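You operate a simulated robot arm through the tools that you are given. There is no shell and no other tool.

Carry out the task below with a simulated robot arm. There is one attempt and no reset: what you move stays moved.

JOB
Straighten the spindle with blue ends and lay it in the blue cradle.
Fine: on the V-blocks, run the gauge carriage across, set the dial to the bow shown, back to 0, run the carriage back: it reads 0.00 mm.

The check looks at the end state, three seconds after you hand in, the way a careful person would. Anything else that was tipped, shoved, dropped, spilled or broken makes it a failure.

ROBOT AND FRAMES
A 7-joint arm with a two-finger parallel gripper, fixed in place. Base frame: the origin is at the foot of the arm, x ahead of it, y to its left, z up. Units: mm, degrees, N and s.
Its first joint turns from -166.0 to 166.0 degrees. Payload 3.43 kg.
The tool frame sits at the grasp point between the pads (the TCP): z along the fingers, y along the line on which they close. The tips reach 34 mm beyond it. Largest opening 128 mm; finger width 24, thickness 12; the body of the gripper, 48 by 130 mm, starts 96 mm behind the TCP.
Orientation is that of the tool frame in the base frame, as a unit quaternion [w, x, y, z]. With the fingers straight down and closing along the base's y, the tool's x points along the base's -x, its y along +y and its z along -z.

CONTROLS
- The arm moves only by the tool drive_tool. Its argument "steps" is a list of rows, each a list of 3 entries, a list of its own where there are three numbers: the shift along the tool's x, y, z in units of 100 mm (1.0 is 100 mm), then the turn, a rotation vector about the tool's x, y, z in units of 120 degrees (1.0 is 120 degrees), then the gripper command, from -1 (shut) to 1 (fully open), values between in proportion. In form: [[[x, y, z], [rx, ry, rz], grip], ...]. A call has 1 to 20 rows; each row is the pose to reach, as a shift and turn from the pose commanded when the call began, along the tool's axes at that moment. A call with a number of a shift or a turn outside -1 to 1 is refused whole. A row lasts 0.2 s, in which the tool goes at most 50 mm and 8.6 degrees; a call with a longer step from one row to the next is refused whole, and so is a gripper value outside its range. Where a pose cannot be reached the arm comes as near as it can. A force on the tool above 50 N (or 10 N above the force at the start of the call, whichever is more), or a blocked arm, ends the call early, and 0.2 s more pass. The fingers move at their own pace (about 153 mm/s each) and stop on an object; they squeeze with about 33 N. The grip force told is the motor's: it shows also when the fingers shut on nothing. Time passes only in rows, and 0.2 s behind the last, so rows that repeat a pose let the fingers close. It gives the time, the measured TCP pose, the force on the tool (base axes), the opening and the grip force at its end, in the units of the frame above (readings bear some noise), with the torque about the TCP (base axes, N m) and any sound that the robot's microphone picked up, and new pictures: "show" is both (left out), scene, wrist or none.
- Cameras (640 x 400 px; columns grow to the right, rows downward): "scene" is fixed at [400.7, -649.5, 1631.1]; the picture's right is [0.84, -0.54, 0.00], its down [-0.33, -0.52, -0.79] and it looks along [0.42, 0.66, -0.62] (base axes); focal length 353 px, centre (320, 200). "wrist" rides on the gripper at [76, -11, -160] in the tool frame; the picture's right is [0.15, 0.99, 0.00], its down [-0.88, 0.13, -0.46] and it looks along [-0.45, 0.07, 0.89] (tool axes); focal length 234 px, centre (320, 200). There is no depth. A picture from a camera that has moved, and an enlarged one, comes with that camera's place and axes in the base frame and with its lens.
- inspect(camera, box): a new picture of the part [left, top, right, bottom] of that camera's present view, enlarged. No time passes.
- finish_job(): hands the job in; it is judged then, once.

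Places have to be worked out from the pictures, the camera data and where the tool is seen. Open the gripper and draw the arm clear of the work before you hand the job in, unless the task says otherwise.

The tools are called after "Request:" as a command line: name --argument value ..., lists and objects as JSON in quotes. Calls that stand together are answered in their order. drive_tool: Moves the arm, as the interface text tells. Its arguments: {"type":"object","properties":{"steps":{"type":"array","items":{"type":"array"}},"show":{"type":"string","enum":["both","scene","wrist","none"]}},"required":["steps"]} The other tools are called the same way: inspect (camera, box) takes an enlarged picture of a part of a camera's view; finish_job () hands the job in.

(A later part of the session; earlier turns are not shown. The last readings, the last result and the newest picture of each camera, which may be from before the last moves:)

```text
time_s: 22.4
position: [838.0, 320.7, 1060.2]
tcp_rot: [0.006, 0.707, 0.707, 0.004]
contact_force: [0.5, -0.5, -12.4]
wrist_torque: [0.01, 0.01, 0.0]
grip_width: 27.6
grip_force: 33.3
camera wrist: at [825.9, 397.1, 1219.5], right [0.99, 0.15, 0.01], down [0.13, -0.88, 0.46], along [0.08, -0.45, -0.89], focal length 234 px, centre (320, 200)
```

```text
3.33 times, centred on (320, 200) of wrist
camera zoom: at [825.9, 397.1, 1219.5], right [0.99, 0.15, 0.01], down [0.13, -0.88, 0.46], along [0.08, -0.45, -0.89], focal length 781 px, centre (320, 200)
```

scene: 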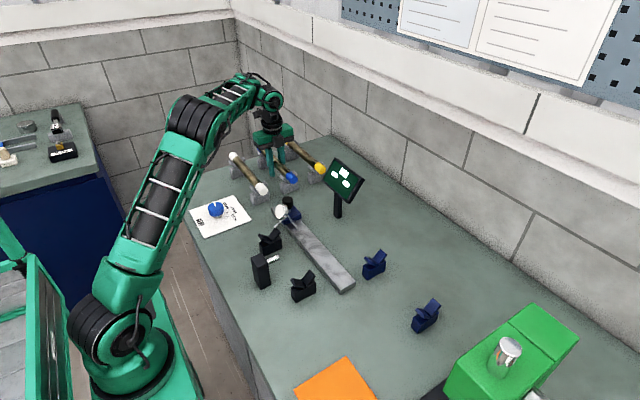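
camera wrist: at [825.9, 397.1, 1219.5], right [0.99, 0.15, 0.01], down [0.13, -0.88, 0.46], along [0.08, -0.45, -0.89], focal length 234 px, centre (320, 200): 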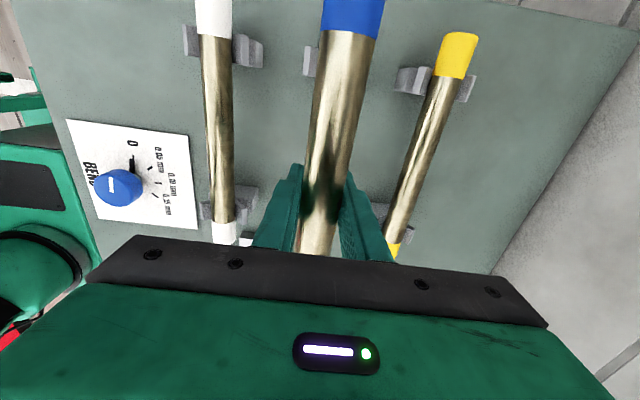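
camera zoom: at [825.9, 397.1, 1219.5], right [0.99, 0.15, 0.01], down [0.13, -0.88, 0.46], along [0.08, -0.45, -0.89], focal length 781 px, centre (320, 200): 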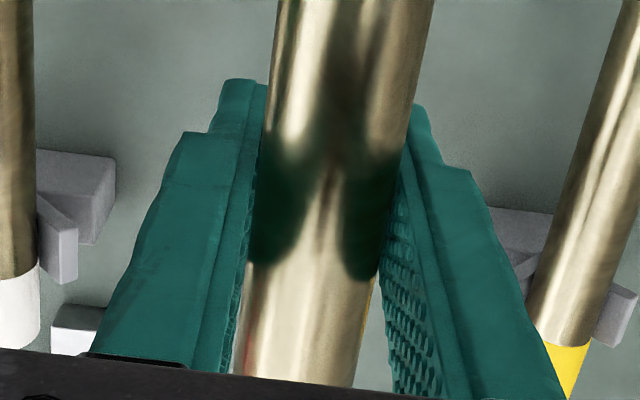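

Grip is stable. I move toward −x first (away from the display) while rising to z≈1120.

Request:
drive_tool --steps '[[[0, -0.03, -0.05], [0, 0, 0], -1], [[0, -0.08, -0.12], [0, 0, 0], -1], [[0, -0.16, -0.2], [0, 0, 0], -1], [[0, -0.26, -0.3], [0, 0, 0], -1], [[0, -0.37, -0.4], [0, 0, 0], -1], [[0, -0.48, -0.48], [0, 0, 0], -1], [[0, -0.6, -0.54], [0, 0, 0], -1], [[0, -0.72, -0.58], [0, 0, 0], -1], [[0, -0.83, -0.6], [0, 0, 0], -1], [[0, -0.92, -0.6], [0, 0, 0], -1], [[0, -0.97, -0.6], [0, 0, 0], -1], [[0, -1.0, -0.6], [0, 0, 0], -1]]' --show "none"

Request:
drive_tool --steps '[[[-0.03, -0.03, 0], [0, 0, 0], -1], [[-0.1, -0.08, 0], [0, 0, 0], -1], [[-0.2, -0.16, 0], [0, 0, 0], -1], [[-0.32, -0.26, 0], [0, 0, 0], -1], [[-0.45, -0.37, 0], [0, 0, 0], -1], [[-0.58, -0.48, 0], [0, 0, 0], -1], [[-0.7, -0.58, 0], [0, 0, 0], -1], [[-0.82, -0.66, 0], [0, 0, 0], -1], [[-0.92, -0.72, 0], [0, 0, 0], -1], [[-0.98, -0.75, 0], [0, 0, 0], -1], [[-1.0, -0.76, 0], [0, 0, 0], -1]]' --show "both"

```text
time_s: 25.0
position: [737.2, 321.3, 1117.8]
tcp_rot: [0.004, 0.707, 0.707, 0.005]
contact_force: [0.9, -1.2, -12.6]
wrist_torque: [0.01, 0.02, -0.03]
grip_width: 27.6
grip_force: 32.6
```

```text
time_s: 27.4
position: [662.3, 222.4, 1120.4]
tcp_rot: [0.005, 0.707, 0.707, 0.004]
contact_force: [-0.7, -0.6, -13.3]
wrist_torque: [-0.02, -0.01, 0.01]
grip_width: 27.5
grip_force: 32.9
camera wrist: at [650.2, 298.7, 1277.7], right [0.99, 0.15, 0.01], down [0.13, -0.88, 0.46], along [0.08, -0.45, -0.89], focal length 234 px, centre (320, 200)
```

scene: 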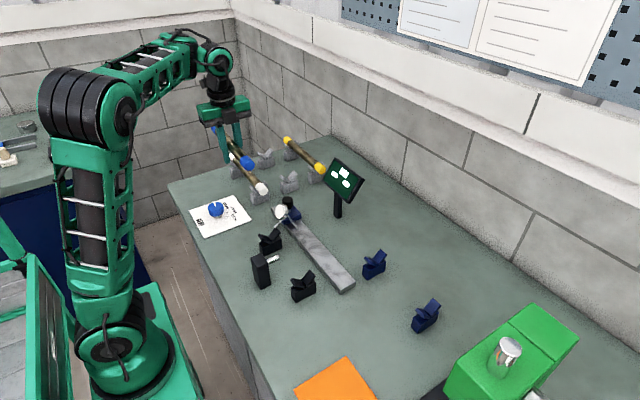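
wrist: 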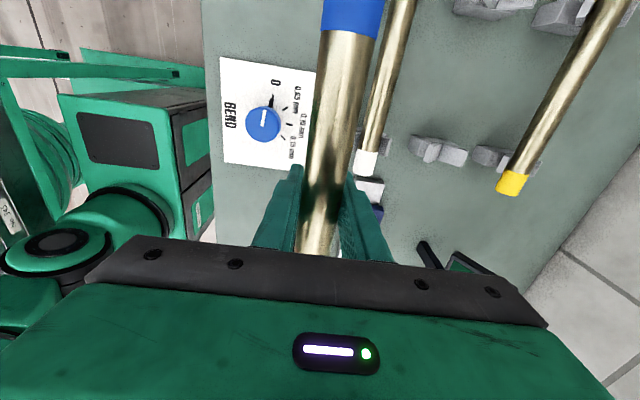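

The spindle is carried steadily (13 N, 27.5 mm). I continue toward −y above the V-blocks, well above the gauge.

Request:
drive_tool --steps '[[[-0.03, 0, 0], [0, 0, 0], -1], [[-0.1, 0, 0], [0, 0, 0], -1], [[-0.2, 0, 0], [0, 0, 0], -1], [[-0.32, 0, 0], [0, 0, 0], -1], [[-0.45, 0, 0], [0, 0, 0], -1], [[-0.58, 0, 0], [0, 0, 0], -1], [[-0.7, 0, 0], [0, 0, 0], -1], [[-0.82, 0, 0], [0, 0, 0], -1], [[-0.92, 0, 0], [0, 0, 0], -1], [[-0.98, 0, 0], [0, 0, 0], -1], [[-1.0, 0, 0], [0, 0, 0], -1]]' --show "wrist"

Request:
drive_tool --steps '[[[-0.03, 0, 0], [0, 0, 0], -1], [[-0.1, 0, 0], [0, 0, 0], -1], [[-0.2, 0, 0], [0, 0, 0], -1], [[-0.32, 0, 0], [0, 0, 0], -1], [[-0.45, 0, 0], [0, 0, 0], -1], [[-0.58, 0, 0], [0, 0, 0], -1], [[-0.7, 0, 0], [0, 0, 0], -1], [[-0.82, 0, 0], [0, 0, 0], -1], [[-0.92, 0, 0], [0, 0, 0], -1], [[-0.98, 0, 0], [0, 0, 0], -1], [[-1.0, 0, 0], [0, 0, 0], -1]]' --show "wrist"

Request:
inspect --camera "wrist" --box '[180, 40, 460, 240]'

```text
time_s: 29.8
position: [667.8, 124.6, 1118.5]
tcp_rot: [0.005, 0.707, 0.707, 0.002]
contact_force: [0.2, 1.1, -12.1]
wrist_torque: [-0.02, 0.0, 0.01]
grip_width: 27.4
grip_force: 32.5
camera wrist: at [656.5, 201.6, 1276.1], right [0.99, 0.15, 0.01], down [0.13, -0.88, 0.46], along [0.07, -0.45, -0.89], focal length 234 px, centre (320, 200)
```

wrist: 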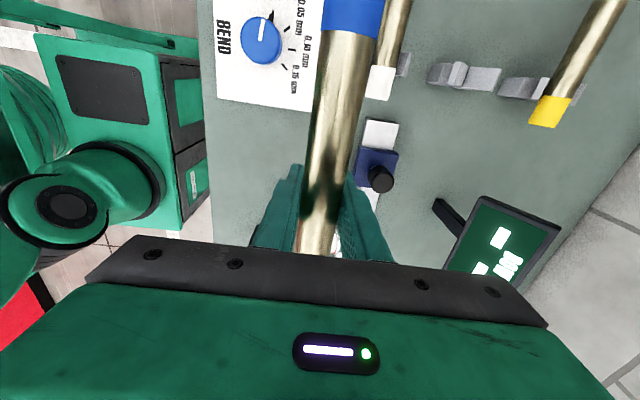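

```text
time_s: 30.6
position: [660.8, 108.5, 1124.9]
tcp_rot: [0.009, 0.708, 0.706, 0.005]
contact_force: [3.1, -0.4, -14.5]
wrist_torque: [0.05, 0.16, -0.02]
grip_width: 27.5
grip_force: 33.1
stopped in row 3: the arm was blocked; the commanded pose is now the measured one
camera wrist: at [646.3, 185.2, 1283.5], right [0.99, 0.14, 0.02], down [0.12, -0.88, 0.46], along [0.08, -0.45, -0.89], focal length 234 px, centre (320, 200)
```

wrist: 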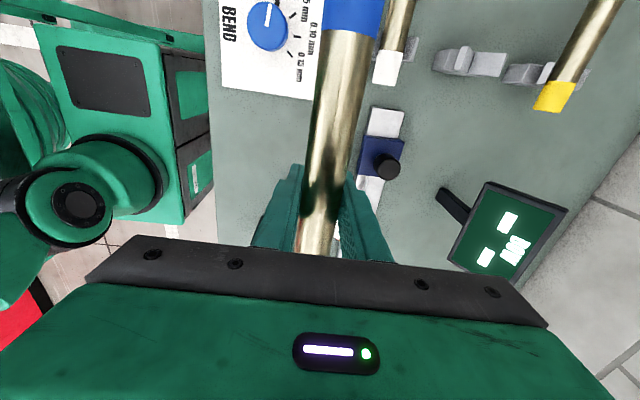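

```text
2.00 times, centred on (320, 140) of wrist
camera zoom: at [646.3, 185.2, 1283.5], right [0.99, 0.14, 0.02], down [0.12, -0.88, 0.46], along [0.08, -0.45, -0.89], focal length 468 px, centre (320, 320)
```

zoom: 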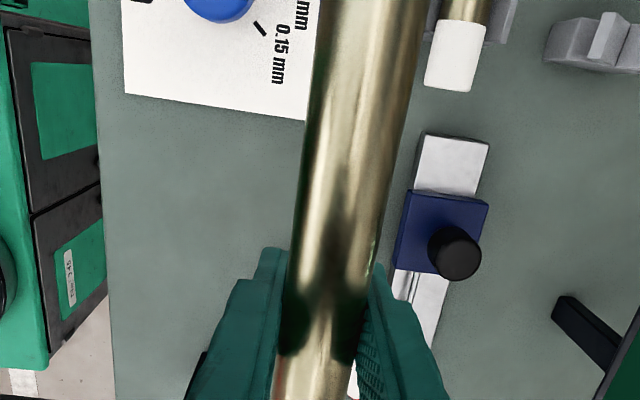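

The arm reported "blocked" at y≈108 with no contact on the tool, so probably a joint limit or a link problem. I look at the whole scene.

Request:
drive_tool --steps '[[[0, 0, 0], [0, 0, 0], -1]]' --show "scene"

Request:
inspect --camera "scene" --box '[0, 20, 340, 330]'

```text
time_s: 30.9
position: [649.4, 110.2, 1133.9]
tcp_rot: [0.013, 0.709, 0.705, 0.011]
contact_force: [4.0, -0.3, -14.3]
wrist_torque: [-0.02, 0.17, -0.01]
grip_width: 27.5
grip_force: 33.2
stopped in row 1: the arm was blocked; the commanded pose is now the measured one
```

scene: 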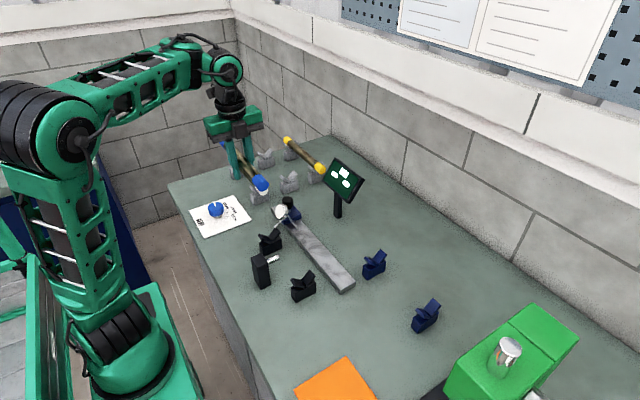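

```text
1.29 times, centred on (170, 175) of scene
camera zoom: at [400.7, -649.5, 1631.1], right [0.84, -0.54, 0.0], down [-0.33, -0.52, -0.79], along [0.42, 0.66, -0.62], focal length 455 px, centre (514, 232)
```

zoom: 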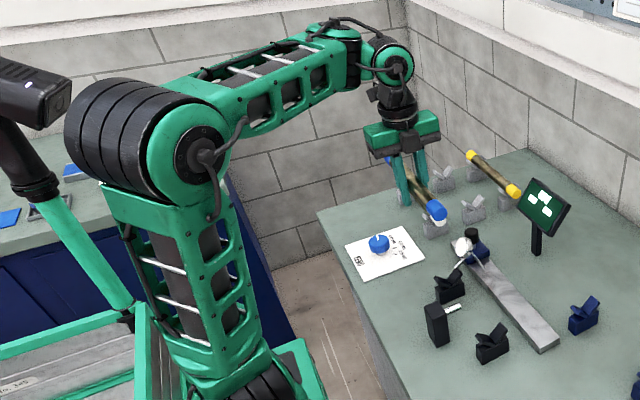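

The pose drifted backward and up as if only the shoulder pitch joint moved. I try a gentle move back outward (+x, +y) where the arm was comfortable.

Request:
drive_tool --steps '[[[0.05, 0.03, 0], [0, 0, 0], -1], [[0.12, 0.08, 0], [0, 0, 0], -1], [[0.2, 0.14, 0], [0, 0, 0], -1], [[0.3, 0.2, 0], [0, 0, 0], -1], [[0.3, 0.2, 0], [0, 0, 0], -1]]' --show "scene"

Request:
inspect --camera "scene" --box '[-60, 20, 280, 330]'

```text
time_s: 32.1
position: [672.2, 143.5, 1134.9]
tcp_rot: [0.016, 0.708, 0.706, 0.008]
contact_force: [-1.3, 1.1, -12.9]
wrist_torque: [-0.01, 0.02, 0.01]
grip_width: 27.8
grip_force: 33.2
```

scene: 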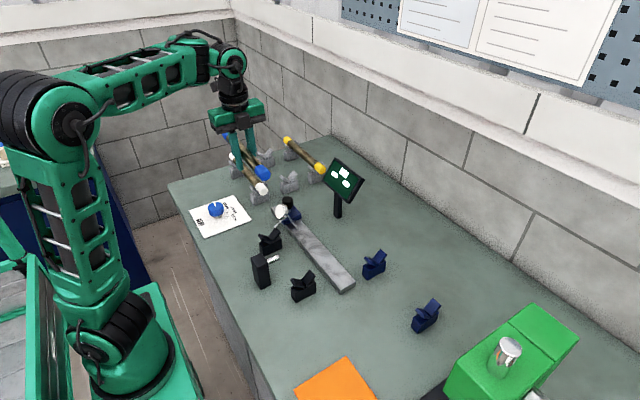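

```text
refused: -60 is not a number from 0 to 640
```

The arm recovered and holds at (672,143,1135). I inspect the left side of the scene to see whether the elbow can hit something there.

Request:
inspect --camera "scene" --box '[0, 30, 200, 400]'

Request:
inspect --camera "scene" --box '[0, 40, 260, 200]'

Request:
inspect --camera "wrist" --box '[0, 0, 640, 400]'

```text
1.08 times, centred on (100, 215) of scene (not enlarged: the box is as wide or as high as the picture)
camera zoom: at [400.7, -649.5, 1631.1], right [0.84, -0.54, 0.0], down [-0.33, -0.52, -0.79], along [0.42, 0.66, -0.62], focal length 382 px, centre (558, 184)
```

zoom: 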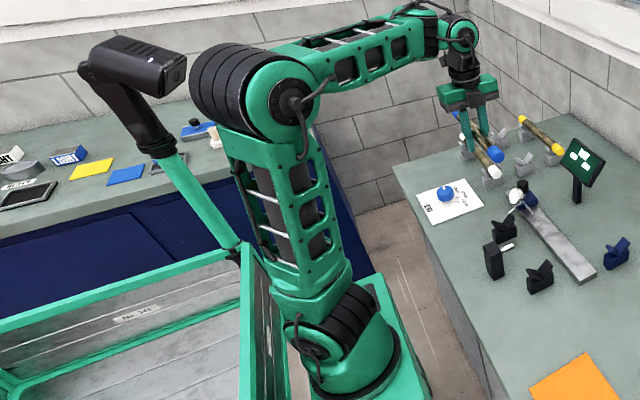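

```text
2.46 times, centred on (130, 120) of scene
camera zoom: at [400.7, -649.5, 1631.1], right [0.84, -0.54, 0.0], down [-0.33, -0.52, -0.79], along [0.42, 0.66, -0.62], focal length 869 px, centre (788, 397)
```

zoom: 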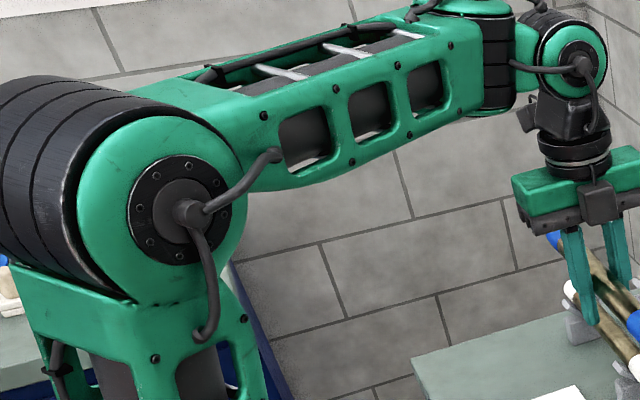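

```text
1.00 times, centred on (320, 200) of wrist (not enlarged: the box is as wide or as high as the picture)
camera zoom: at [655.8, 221.0, 1292.5], right [0.99, 0.15, 0.03], down [0.11, -0.88, 0.47], along [0.09, -0.46, -0.88], focal length 234 px, centre (320, 200)
```

zoom: 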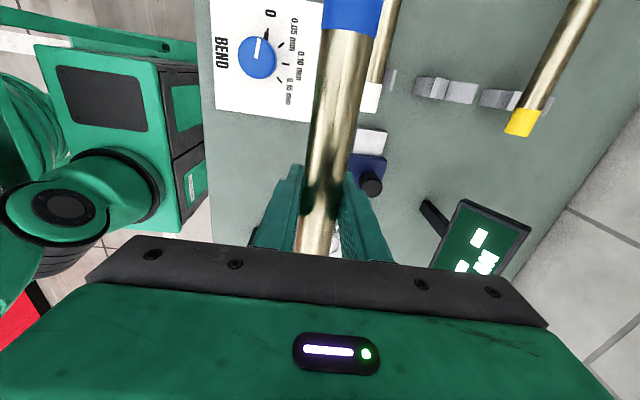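

The robot sits on a cart with a mast behind it; I suspect the folded elbow. I'll swing out to larger x first (extending the arm), also correcting the ~2° tilt, then proceed toward −y.

Request:
drive_tool --steps '[[[0, 0.05, 0], [0.002, 0.0005, 0], -1], [[0, 0.13, 0], [0.005, 0.0015, 0], -1], [[0, 0.23, 0], [0.008, 0.003, 0], -1], [[0, 0.34, 0], [0.011, 0.004, 0], -1], [[0, 0.46, 0], [0.014, 0.005, 0], -1], [[0, 0.58, 0], [0.016, 0.005, 0], -1], [[0, 0.7, 0], [0.016, 0.005, 0], -1], [[0, 0.8, 0], [0.016, 0.005, 0], -1], [[0, 0.86, 0], [0.016, 0.005, 0], -1], [[0, 0.88, 0], [0.016, 0.005, 0], -1]]' --show "scene"

```text
time_s: 34.3
position: [754.6, 139.3, 1139.0]
tcp_rot: [-0.002, 0.707, 0.707, 0.001]
contact_force: [-0.1, 0.1, -12.2]
wrist_torque: [-0.02, 0.02, 0.0]
grip_width: 27.4
grip_force: 32.3
```

scene: 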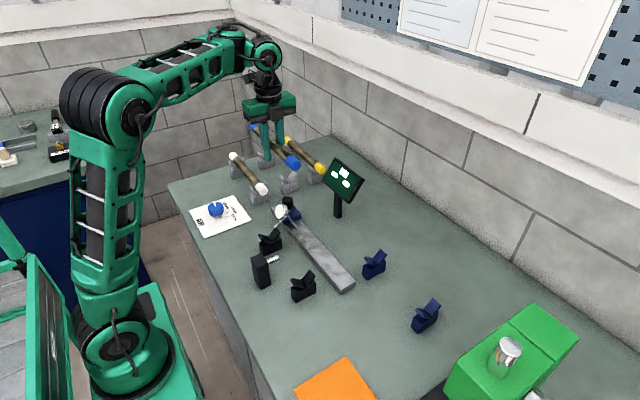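

The arm extended and is level now at (755,139,1139). I move toward −y in smooth steps over the carriage, well above it.

Request:
drive_tool --steps '[[[-0.03, 0, 0], [0, 0, 0], -1], [[-0.1, 0, 0], [0, 0, 0], -1], [[-0.2, 0, 0], [0, 0, 0], -1], [[-0.3, 0, 0], [0, 0, 0], -1], [[-0.4, 0, 0], [0, 0, 0], -1], [[-0.48, 0, 0], [0, 0, 0], -1], [[-0.5, 0, 0], [0, 0, 0], -1]]' --show "none"

Request:
drive_tool --steps '[[[-0.03, 0, 0], [0, 0, 0], -1], [[-0.1, 0, 0], [0, 0, 0], -1], [[-0.2, 0, 0], [0, 0, 0], -1], [[-0.3, 0, 0], [0, 0, 0], -1], [[-0.4, 0, 0], [0, 0, 0], -1], [[-0.48, 0, 0], [0, 0, 0], -1], [[-0.5, 0, 0], [0, 0, 0], -1]]' --show "both"

```text
time_s: 35.9
position: [754.2, 90.2, 1137.9]
tcp_rot: [-0.002, 0.707, 0.707, 0.002]
contact_force: [0.4, 0.7, -12.8]
wrist_torque: [-0.02, 0.01, -0.01]
grip_width: 27.5
grip_force: 33.4
```

```text
time_s: 37.5
position: [754.6, 40.3, 1136.9]
tcp_rot: [-0.001, 0.707, 0.707, 0.002]
contact_force: [0.1, -0.2, -12.0]
wrist_torque: [-0.05, -0.01, -0.02]
grip_width: 27.7
grip_force: 32.9
camera wrist: at [744.0, 114.8, 1297.1], right [0.99, 0.15, 0.0], down [0.13, -0.88, 0.45], along [0.07, -0.45, -0.89], focal length 234 px, centre (320, 200)
```

scene: 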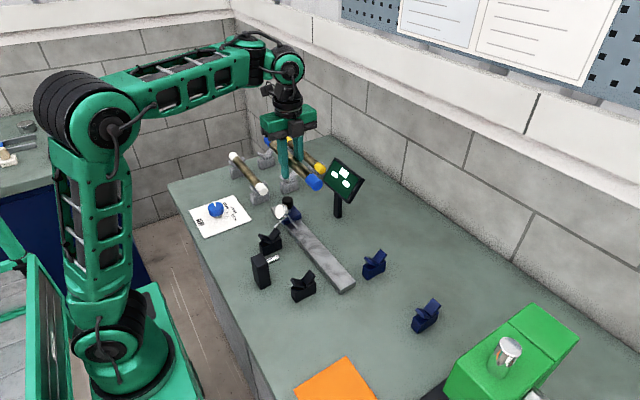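
wrist: 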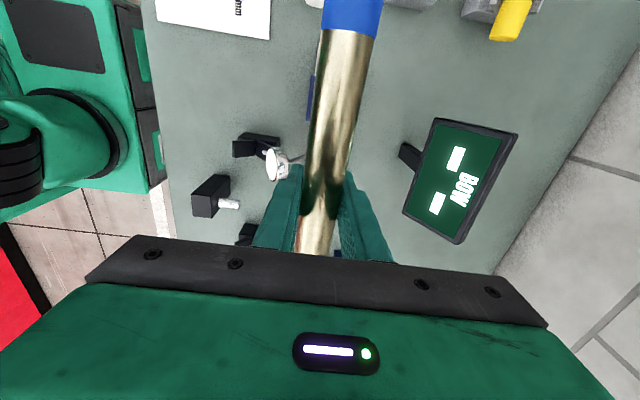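

No blockage at this radius. The wrist camera now sees the V-blocks, press ram and gauge; I enlarge to measure them.

Request:
inspect --camera "wrist" --box '[160, 90, 340, 260]'

Request:
inspect --camera "scene" --box '[240, 190, 340, 310]'

```text
2.35 times, centred on (250, 175) of wrist
camera zoom: at [744.0, 114.8, 1297.1], right [0.99, 0.15, 0.0], down [0.13, -0.88, 0.45], along [0.07, -0.45, -0.89], focal length 551 px, centre (485, 259)
```

zoom: 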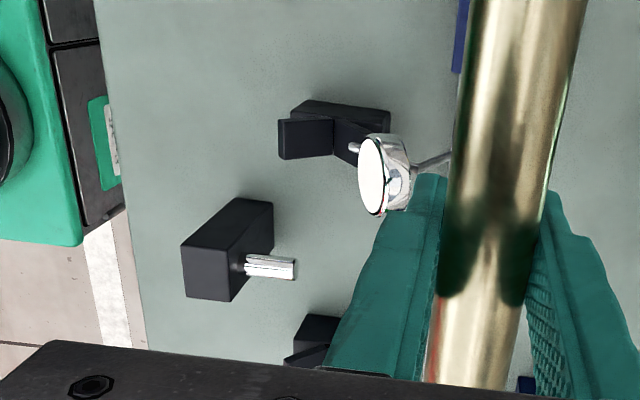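

```text
3.33 times, centred on (290, 250) of scene
camera zoom: at [400.7, -649.5, 1631.1], right [0.84, -0.54, 0.0], down [-0.33, -0.52, -0.79], along [0.42, 0.66, -0.62], focal length 1176 px, centre (420, 33)
```

zoom: 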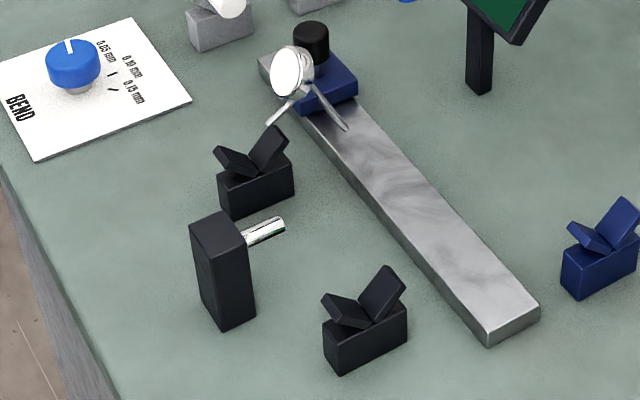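

The press ram (tip ≈(642,−81), axis height) sits right beside the middle of the spindle's seat, so a finger at the middle would hit it: I will need an off-centre grasp (toward −y, ~30 mm). Before returning to regrasp, I test whether the arm can reach x≈662 here without being blocked.

Request:
drive_tool --steps '[[[-0.05, -0.05, 0], [0, 0, 0], -1], [[-0.12, -0.12, 0], [0, 0, 0], -1], [[-0.2, -0.2, 0], [0, 0, 0], -1], [[-0.28, -0.28, 0], [0, 0, 0], -1], [[-0.36, -0.34, 0], [0, 0, 0], -1], [[-0.45, -0.38, 0], [0, 0, 0], -1], [[-0.52, -0.4, 0], [0, 0, 0], -1], [[-0.55, -0.4, 0], [0, 0, 0], -1]]' --show "scene"

```text
time_s: 39.3
position: [719.1, -16.3, 1135.8]
tcp_rot: [-0.001, 0.707, 0.707, -0.001]
contact_force: [0.3, 0.4, -12.4]
wrist_torque: [-0.03, 0.0, -0.04]
grip_width: 27.6
grip_force: 33.6
```

scene: 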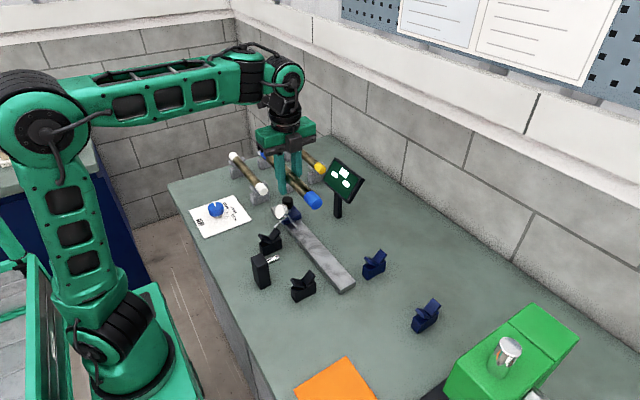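

x is lagging by ~4.5 mm again, so something begins to resist here too. I look at the elbow and the mast.

Request:
inspect --camera "scene" --box '[0, 30, 200, 400]'

Request:
inspect --camera "scene" --box '[0, 40, 160, 160]'

```text
1.08 times, centred on (100, 215) of scene (not enlarged: the box is as wide or as high as the picture)
camera zoom: at [400.7, -649.5, 1631.1], right [0.84, -0.54, 0.0], down [-0.33, -0.52, -0.79], along [0.42, 0.66, -0.62], focal length 382 px, centre (558, 184)
```

zoom: 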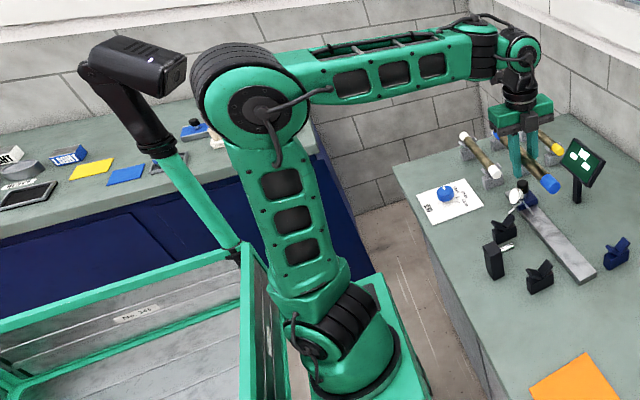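

```text
3.33 times, centred on (80, 100) of scene
camera zoom: at [400.7, -649.5, 1631.1], right [0.84, -0.54, 0.0], down [-0.33, -0.52, -0.79], along [0.42, 0.66, -0.62], focal length 1176 px, centre (1120, 533)
```

zoom: 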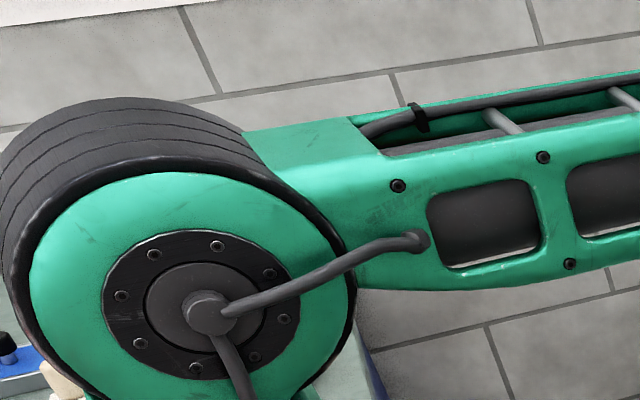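

Elbow motor and mast head look close at this azimuth. Turning further right should swing the elbow motor forward, so I move more toward −y (keeping x) and check the tracking.

Request:
drive_tool --steps '[[[-0.05, 0.02, 0], [0, 0, 0], -1], [[-0.12, 0.05, 0], [0, 0, 0], -1], [[-0.22, 0.08, 0], [0, 0, 0], -1], [[-0.32, 0.1, 0], [0, 0, 0], -1], [[-0.42, 0.12, 0], [0, 0, 0], -1], [[-0.52, 0.12, 0], [0, 0, 0], -1], [[-0.6, 0.12, 0], [0, 0, 0], -1], [[-0.65, 0.12, 0], [0, 0, 0], -1]]' --show "scene"

Request:
inspect --camera "scene" --box '[0, 30, 200, 400]'

```text
time_s: 41.1
position: [728.7, -80.6, 1136.6]
tcp_rot: [-0.002, 0.708, 0.706, 0.001]
contact_force: [-0.6, 0.4, -12.9]
wrist_torque: [-0.02, -0.01, -0.05]
grip_width: 27.6
grip_force: 32.9
```

scene: 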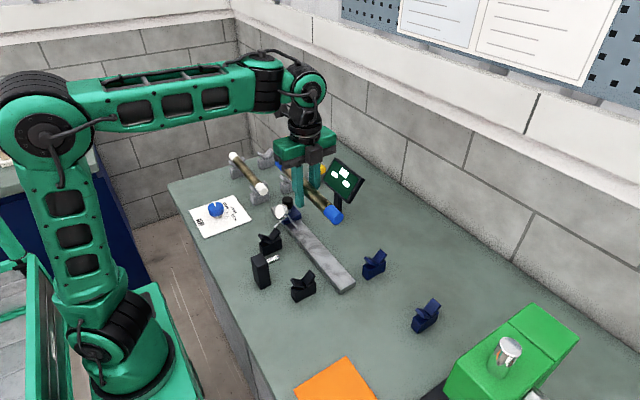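

```text
1.08 times, centred on (100, 215) of scene (not enlarged: the box is as wide or as high as the picture)
camera zoom: at [400.7, -649.5, 1631.1], right [0.84, -0.54, 0.0], down [-0.33, -0.52, -0.79], along [0.42, 0.66, -0.62], focal length 382 px, centre (558, 184)
```

zoom: 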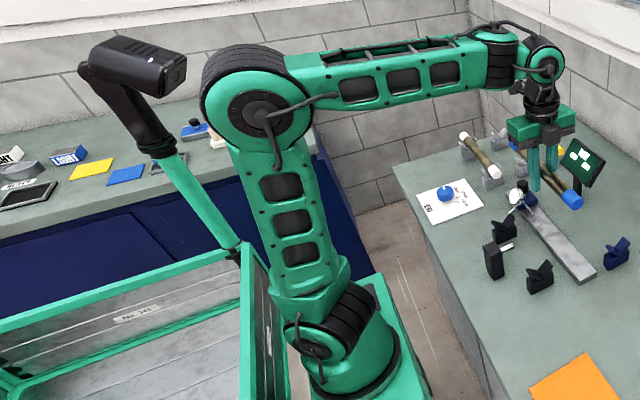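

Tracking is good at (729,−81). I now try moving inward in −x by 35 mm slowly.

Request:
drive_tool --steps '[[[0, -0.03, 0], [0, 0, 0], -1], [[0, -0.08, 0], [0, 0, 0], -1], [[0, -0.14, 0], [0, 0, 0], -1], [[0, -0.2, 0], [0, 0, 0], -1], [[0, -0.26, 0], [0, 0, 0], -1], [[0, -0.32, 0], [0, 0, 0], -1], [[0, -0.35, 0], [0, 0, 0], -1], [[0, -0.35, 0], [0, 0, 0], -1]]' --show "scene"

Request:
inspect --camera "scene" --box '[0, 30, 200, 400]'

```text
time_s: 42.9
position: [692.5, -81.5, 1134.6]
tcp_rot: [-0.002, 0.707, 0.708, 0.001]
contact_force: [-0.1, -0.2, -12.3]
wrist_torque: [-0.05, 0.01, 0.03]
grip_width: 27.5
grip_force: 33.4
```

scene: 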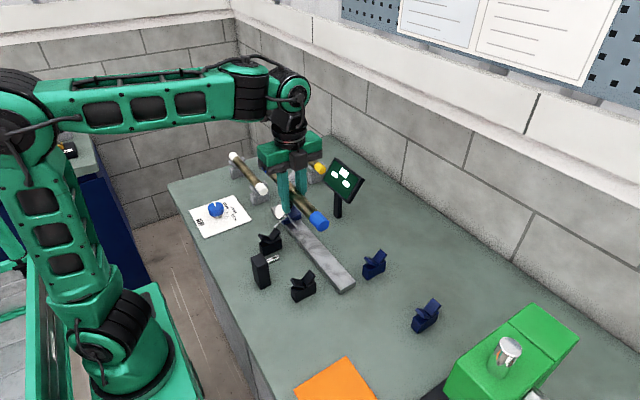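

```text
1.08 times, centred on (100, 215) of scene (not enlarged: the box is as wide or as high as the picture)
camera zoom: at [400.7, -649.5, 1631.1], right [0.84, -0.54, 0.0], down [-0.33, -0.52, -0.79], along [0.42, 0.66, -0.62], focal length 382 px, centre (558, 184)
```

zoom: 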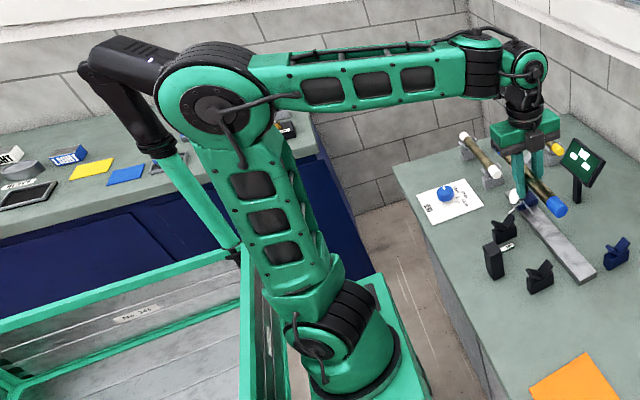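

No blocking here: the elbow passes beside the mast. I continue to x≈662 over the V-blocks.

Request:
drive_tool --steps '[[[0, -0.03, 0], [0, 0, 0], -1], [[0, -0.08, 0], [0, 0, 0], -1], [[0, -0.14, 0], [0, 0, 0], -1], [[0, -0.2, 0], [0, 0, 0], -1], [[0, -0.26, 0], [0, 0, 0], -1], [[0, -0.3, 0], [0, 0, 0], -1], [[0, -0.31, 0], [0, 0, 0], -1], [[0, -0.31, 0], [0, 0, 0], -1]]' --show "both"

Request:
inspect --camera "wrist" --box '[180, 80, 460, 240]'

```text
time_s: 44.7
position: [659.3, -79.8, 1135.0]
tcp_rot: [-0.003, 0.707, 0.707, 0.002]
contact_force: [0.2, 0.1, -12.5]
wrist_torque: [0.02, -0.03, -0.02]
grip_width: 27.6
grip_force: 33.2
camera wrist: at [648.1, -5.7, 1294.9], right [0.99, 0.15, 0.0], down [0.13, -0.88, 0.45], along [0.07, -0.44, -0.89], focal length 234 px, centre (320, 200)
```

scene: 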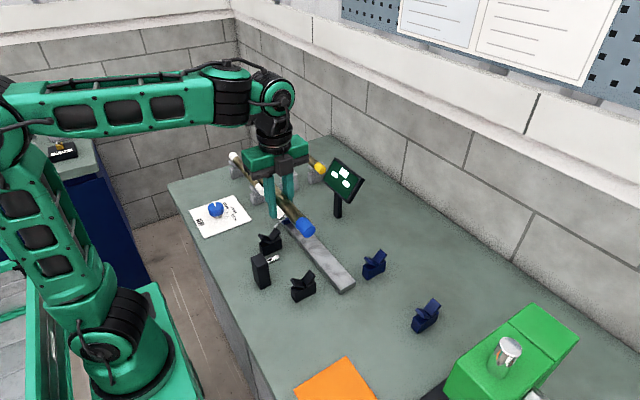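
wrist: 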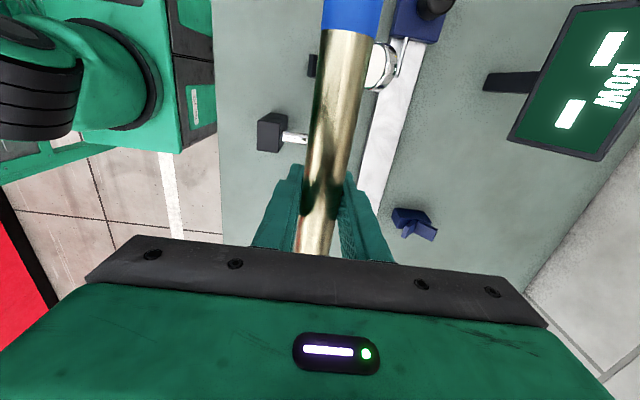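

```text
2.29 times, centred on (320, 160) of wrist
camera zoom: at [648.1, -5.7, 1294.9], right [0.99, 0.15, 0.0], down [0.13, -0.88, 0.45], along [0.07, -0.44, -0.89], focal length 535 px, centre (320, 291)
```

zoom: 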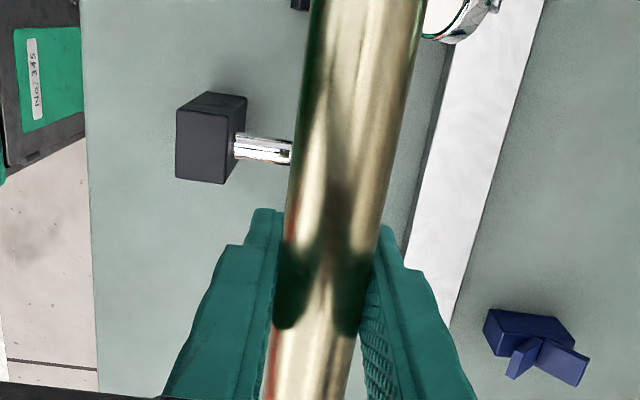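

Reachable at (659,−80,1135). For the off-centre regrasp I'll use the empty blue cradle as a stand (it's nearer than the rack and must be measured anyway): I go toward −y/+x keeping away from the display.

Request:
drive_tool --steps '[[[-0.04, 0.02, 0], [0, 0, 0], -1], [[-0.12, 0.06, 0], [0, 0, 0], -1], [[-0.22, 0.12, 0], [0, 0, 0], -1], [[-0.33, 0.19, 0], [0, 0, 0], -1], [[-0.45, 0.26, 0], [0, 0, 0], -1], [[-0.57, 0.33, 0], [0, 0, 0], -1], [[-0.69, 0.4, 0], [0, 0, 0], -1], [[-0.8, 0.47, 0], [0, 0, 0], -1], [[-0.9, 0.54, 0], [0, 0, 0], -1], [[-0.97, 0.58, 0], [0, 0, 0], -1], [[-1.0, 0.6, 0], [0, 0, 0], -1]]' --show "none"

Request:
drive_tool --steps '[[[-0.03, 0.04, 0], [0, 0, 0], -1], [[-0.08, 0.1, 0], [0, 0, 0], -1], [[-0.15, 0.2, 0], [0, 0, 0], -1], [[-0.24, 0.31, 0], [0, 0, 0], -1], [[-0.33, 0.43, 0], [0, 0, 0], -1], [[-0.42, 0.55, 0], [0, 0, 0], -1], [[-0.51, 0.67, 0], [0, 0, 0], -1], [[-0.6, 0.78, 0], [0, 0, 0], -1], [[-0.66, 0.88, 0], [0, 0, 0], -1], [[-0.7, 0.95, 0], [0, 0, 0], -1], [[-0.7, 1.0, 0], [0, 0, 0], -1]]' --show "both"

Request:
inspect --camera "wrist" --box '[220, 40, 500, 240]'

```text
time_s: 47.1
position: [718.1, -180.8, 1136.1]
tcp_rot: [-0.002, 0.707, 0.707, 0.002]
contact_force: [-0.1, -0.1, -12.1]
wrist_torque: [-0.02, -0.01, -0.03]
grip_width: 27.3
grip_force: 33.1
```

```text
time_s: 49.5
position: [818.4, -252.3, 1135.4]
tcp_rot: [-0.003, 0.708, 0.706, 0.002]
contact_force: [0.4, -0.3, -11.5]
wrist_torque: [-0.03, -0.03, -0.03]
grip_width: 27.6
grip_force: 32.9
camera wrist: at [808.0, -176.8, 1294.8], right [0.99, 0.15, 0.0], down [0.13, -0.88, 0.45], along [0.07, -0.45, -0.89], focal length 234 px, centre (320, 200)
```

scene: 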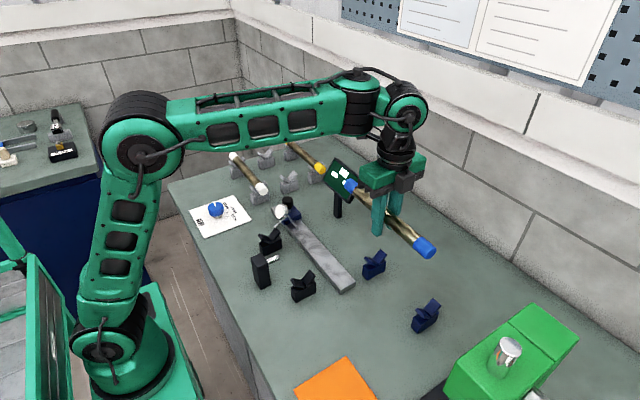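
wrist: 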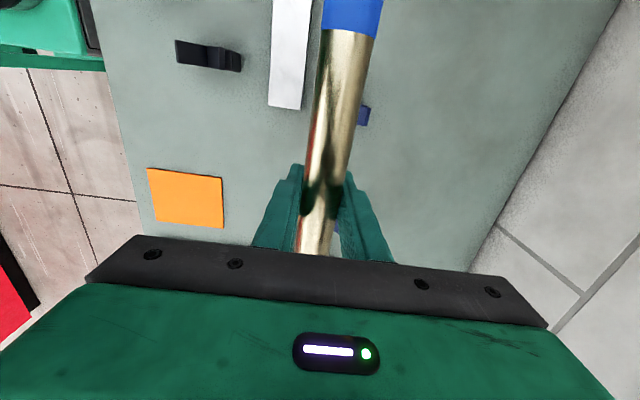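

```text
2.00 times, centred on (360, 140) of wrist
camera zoom: at [808.0, -176.8, 1294.8], right [0.99, 0.15, 0.0], down [0.13, -0.88, 0.45], along [0.07, -0.45, -0.89], focal length 468 px, centre (240, 320)
```

zoom: 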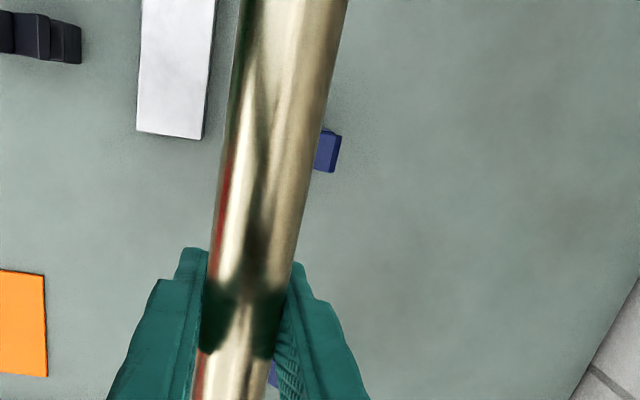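

The spindle hides the cradle from this viewpoint. I move sideways (−x, −y) so the wrist camera sees both cradle V's.

Request:
drive_tool --steps '[[[-0.04, -0.05, 0], [0, 0, 0], -1], [[-0.12, -0.15, 0], [0, 0, 0], -1], [[-0.2, -0.27, 0], [0, 0, 0], -1], [[-0.29, -0.4, 0], [0, 0, 0], -1], [[-0.38, -0.53, 0], [0, 0, 0], -1], [[-0.47, -0.66, 0], [0, 0, 0], -1], [[-0.55, -0.78, 0], [0, 0, 0], -1], [[-0.62, -0.89, 0], [0, 0, 0], -1], [[-0.68, -0.97, 0], [0, 0, 0], -1], [[-0.7, -1.0, 0], [0, 0, 0], -1]]' --show "wrist"

Request:
inspect --camera "wrist" --box '[320, 20, 520, 220]'

```text
time_s: 51.7
position: [719.5, -321.1, 1134.8]
tcp_rot: [-0.002, 0.707, 0.707, 0.003]
contact_force: [-0.1, 0.5, -13.1]
wrist_torque: [-0.04, 0.01, 0.01]
grip_width: 27.3
grip_force: 33.2
camera wrist: at [708.6, -245.6, 1293.8], right [0.99, 0.15, 0.0], down [0.13, -0.88, 0.45], along [0.07, -0.45, -0.89], focal length 234 px, centre (320, 200)
```

wrist: 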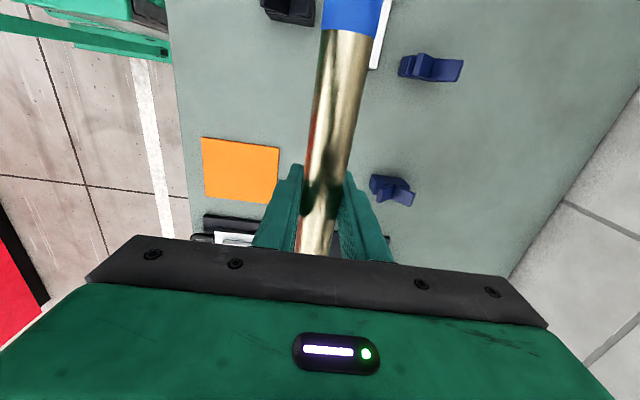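

```text
2.00 times, centred on (420, 120) of wrist
camera zoom: at [708.6, -245.6, 1293.8], right [0.99, 0.15, 0.0], down [0.13, -0.88, 0.45], along [0.07, -0.45, -0.89], focal length 468 px, centre (120, 360)
```

zoom: 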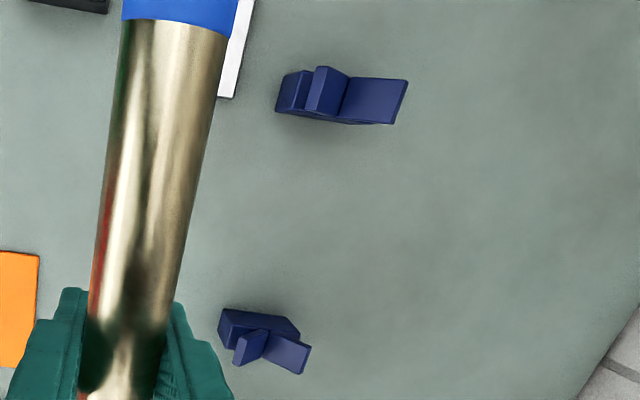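

Both cradle V's are visible. I zoom in on each to find the valley lines.

Request:
inspect --camera "wrist" --box '[390, 40, 470, 90]'

Request:
inspect --camera "wrist" --box '[355, 165, 435, 215]'

```text
8.00 times, centred on (430, 65) of wrist
camera zoom: at [708.6, -245.6, 1293.8], right [0.99, 0.15, 0.0], down [0.13, -0.88, 0.45], along [0.07, -0.45, -0.89], focal length 1873 px, centre (-560, 1280)
```

zoom: 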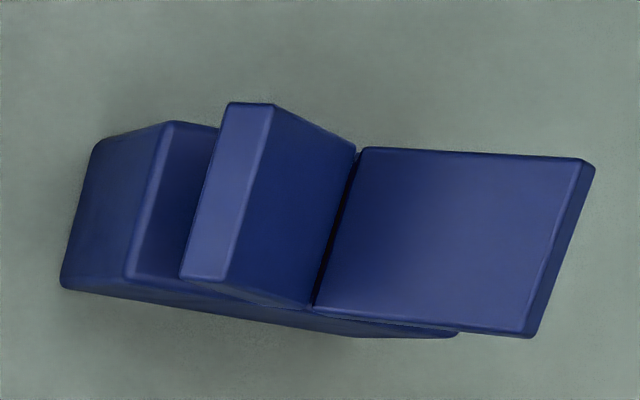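

```text
8.00 times, centred on (395, 190) of wrist
camera zoom: at [708.6, -245.6, 1293.8], right [0.99, 0.15, 0.0], down [0.13, -0.88, 0.45], along [0.07, -0.45, -0.89], focal length 1873 px, centre (-280, 280)
```

zoom: 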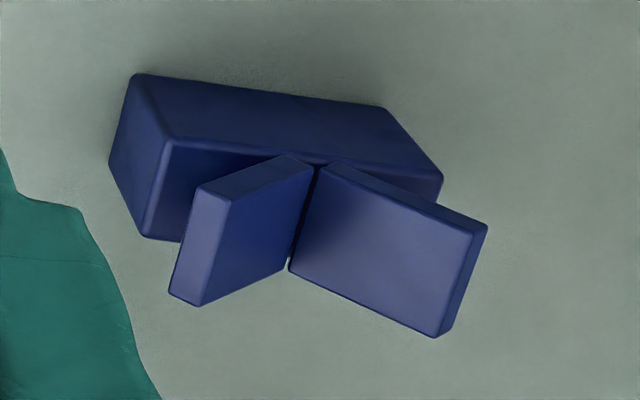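

Cradle valleys: (852,−208) and (853,−388), so its seat is x≈852.5, middle y≈−298. I move above it now.

Request:
drive_tool --steps '[[[0.02, 0.05, 0], [0, 0, 0], -1], [[0.05, 0.14, 0], [0, 0, 0], -1], [[0.08, 0.26, 0], [0, 0, 0], -1], [[0.12, 0.39, 0], [0, 0, 0], -1], [[0.16, 0.52, 0], [0, 0, 0], -1], [[0.2, 0.65, 0], [0, 0, 0], -1], [[0.2, 0.78, 0], [0, 0, 0], -1], [[0.2, 0.9, 0], [0, 0, 0], -1], [[0.2, 1.0, 0], [0, 0, 0], -1]]' --show "none"

Request:
drive_tool --steps '[[[0, 0.08, 0.05], [0, 0, 0], -1], [[0, 0.18, 0.12], [0, 0, 0], -1], [[0, 0.27, 0.22], [0, 0, 0], -1], [[0, 0.32, 0.34], [0, 0, 0], -1], [[0, 0.33, 0.46], [0, 0, 0], -1], [[0, 0.33, 0.58], [0, 0, 0], -1], [[0, 0.33, 0.7], [0, 0, 0], -1], [[0, 0.33, 0.82], [0, 0, 0], -1], [[0, 0.33, 0.92], [0, 0, 0], -1], [[0, 0.33, 1.0], [0, 0, 0], -1]]' --show "both"

Request:
inspect --camera "scene" --box '[350, 180, 470, 340]'

```text
time_s: 53.7
position: [818.7, -300.7, 1133.9]
tcp_rot: [-0.003, 0.707, 0.708, 0.002]
contact_force: [-0.7, -0.8, -12.1]
wrist_torque: [-0.03, -0.03, 0.03]
grip_width: 27.6
grip_force: 32.7
```

```text
time_s: 55.9
position: [851.8, -299.2, 1034.0]
tcp_rot: [-0.003, 0.707, 0.707, 0.002]
contact_force: [-0.1, 0.0, -12.2]
wrist_torque: [-0.01, -0.01, 0.03]
grip_width: 27.6
grip_force: 33.2
camera wrist: at [841.1, -224.4, 1193.9], right [0.99, 0.15, 0.0], down [0.13, -0.88, 0.45], along [0.07, -0.45, -0.89], focal length 234 px, centre (320, 200)
```

scene: 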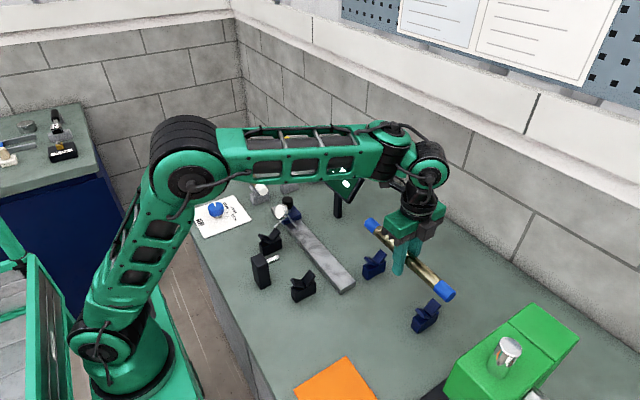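
wrist: 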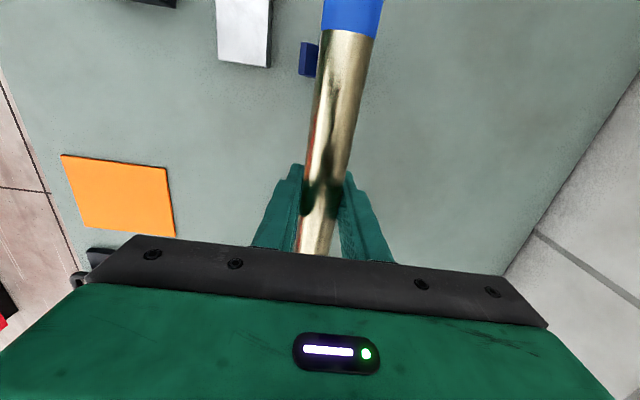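

```text
2.50 times, centred on (410, 260) of scene
camera zoom: at [400.7, -649.5, 1631.1], right [0.84, -0.54, 0.0], down [-0.33, -0.52, -0.79], along [0.42, 0.66, -0.62], focal length 882 px, centre (95, 50)
```

zoom: 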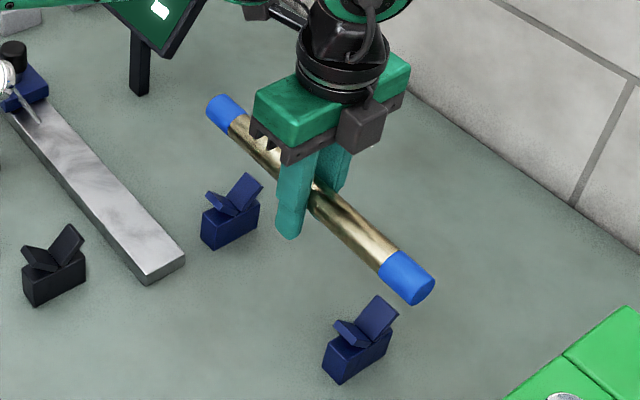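

At (852,−299,1034), aligned over the cradle. I lower to about 10 mm above seating, then check.

Request:
drive_tool --steps '[[[-0.01, 0.005, 0.06], [0, 0, 0], -1], [[-0.01, 0.005, 0.15], [0, 0, 0], -1], [[-0.01, 0.005, 0.25], [0, 0, 0], -1], [[-0.01, 0.005, 0.36], [0, 0, 0], -1], [[-0.01, 0.005, 0.47], [0, 0, 0], -1], [[-0.01, 0.005, 0.57], [0, 0, 0], -1], [[-0.01, 0.005, 0.65], [0, 0, 0], -1], [[-0.01, 0.005, 0.71], [0, 0, 0], -1], [[-0.01, 0.005, 0.75], [0, 0, 0], -1], [[-0.01, 0.005, 0.75], [0, 0, 0], -1]]' --show "both"

Request:
inspect --camera "scene" --box '[350, 200, 470, 340]'

```text
time_s: 58.1
position: [854.1, -301.8, 959.3]
tcp_rot: [-0.002, 0.708, 0.706, 0.003]
contact_force: [0.3, 1.3, -12.2]
wrist_torque: [0.01, 0.0, 0.01]
grip_width: 27.7
grip_force: 32.8
camera wrist: at [842.4, -226.3, 1118.6], right [0.99, 0.15, 0.0], down [0.13, -0.88, 0.45], along [0.07, -0.45, -0.89], focal length 234 px, centre (320, 200)
```

scene: 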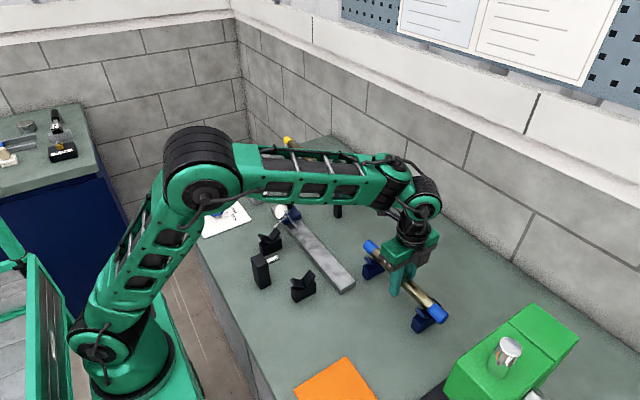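
wrist: 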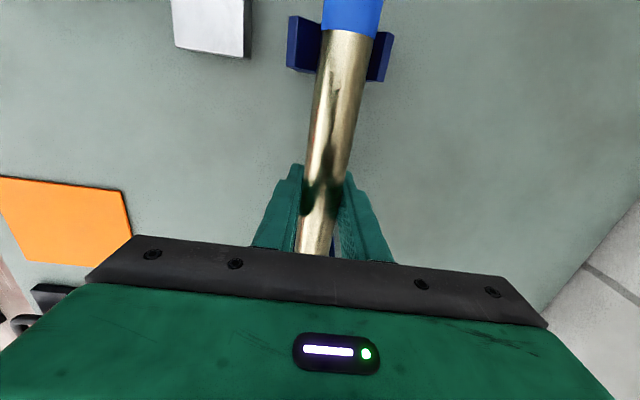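

```text
2.86 times, centred on (410, 270) of scene
camera zoom: at [400.7, -649.5, 1631.1], right [0.84, -0.54, 0.0], down [-0.33, -0.52, -0.79], along [0.42, 0.66, -0.62], focal length 1008 px, centre (63, 0)
```

zoom: 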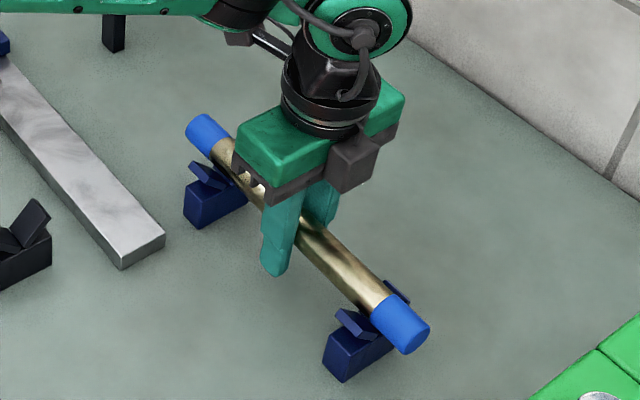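

Well aligned with the cradle V's. I lower slowly (2 mm per row) until the V's take the weight.

Request:
drive_tool --steps '[[[0, 0, 0.02], [0, 0, 0], -1], [[0, 0, 0.04], [0, 0, 0], -1], [[0, 0, 0.06], [0, 0, 0], -1], [[0, 0, 0.08], [0, 0, 0], -1], [[0, 0, 0.09], [0, 0, 0], -1], [[0, 0, 0.1], [0, 0, 0], -1]]' --show "wrist"

```text
time_s: 59.5
position: [850.9, -302.4, 950.9]
tcp_rot: [-0.001, 0.708, 0.706, 0.002]
contact_force: [-28.0, 2.5, 20.6]
wrist_torque: [-0.14, -0.25, 0.01]
grip_width: 27.6
grip_force: 32.7
camera wrist: at [840.1, -226.2, 1110.6], right [0.99, 0.14, 0.0], down [0.13, -0.88, 0.45], along [0.07, -0.45, -0.89], focal length 234 px, centre (320, 200)
```

wrist: 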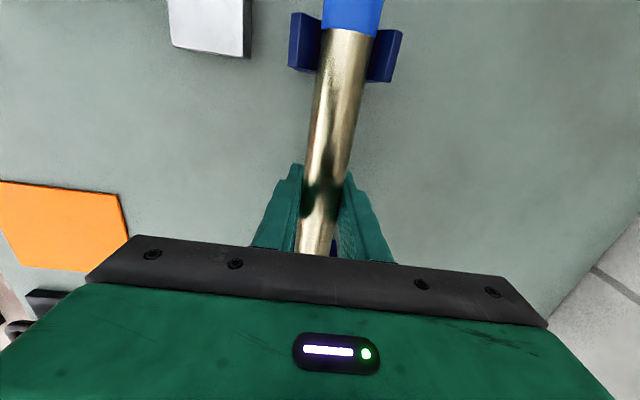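

Contact on the +x pad only (−28 N in x, +21 N in z): I'm a few mm too far in +x. I ease toward −x to let it settle into the valley.

Request:
drive_tool --steps '[[[0, -0.01, 0], [0, 0, 0], -1], [[0, -0.02, 0], [0, 0, 0], -1], [[0, -0.025, 0], [0, 0, 0], -1], [[0, -0.025, 0], [0, 0, 0], -1]]' --show "none"

```text
time_s: 60.5
position: [851.2, -301.4, 951.3]
tcp_rot: [0.0, 0.707, 0.707, 0.004]
contact_force: [2.6, -10.3, 15.6]
wrist_torque: [-0.16, -0.07, 0.17]
grip_width: 27.6
grip_force: 32.6
```

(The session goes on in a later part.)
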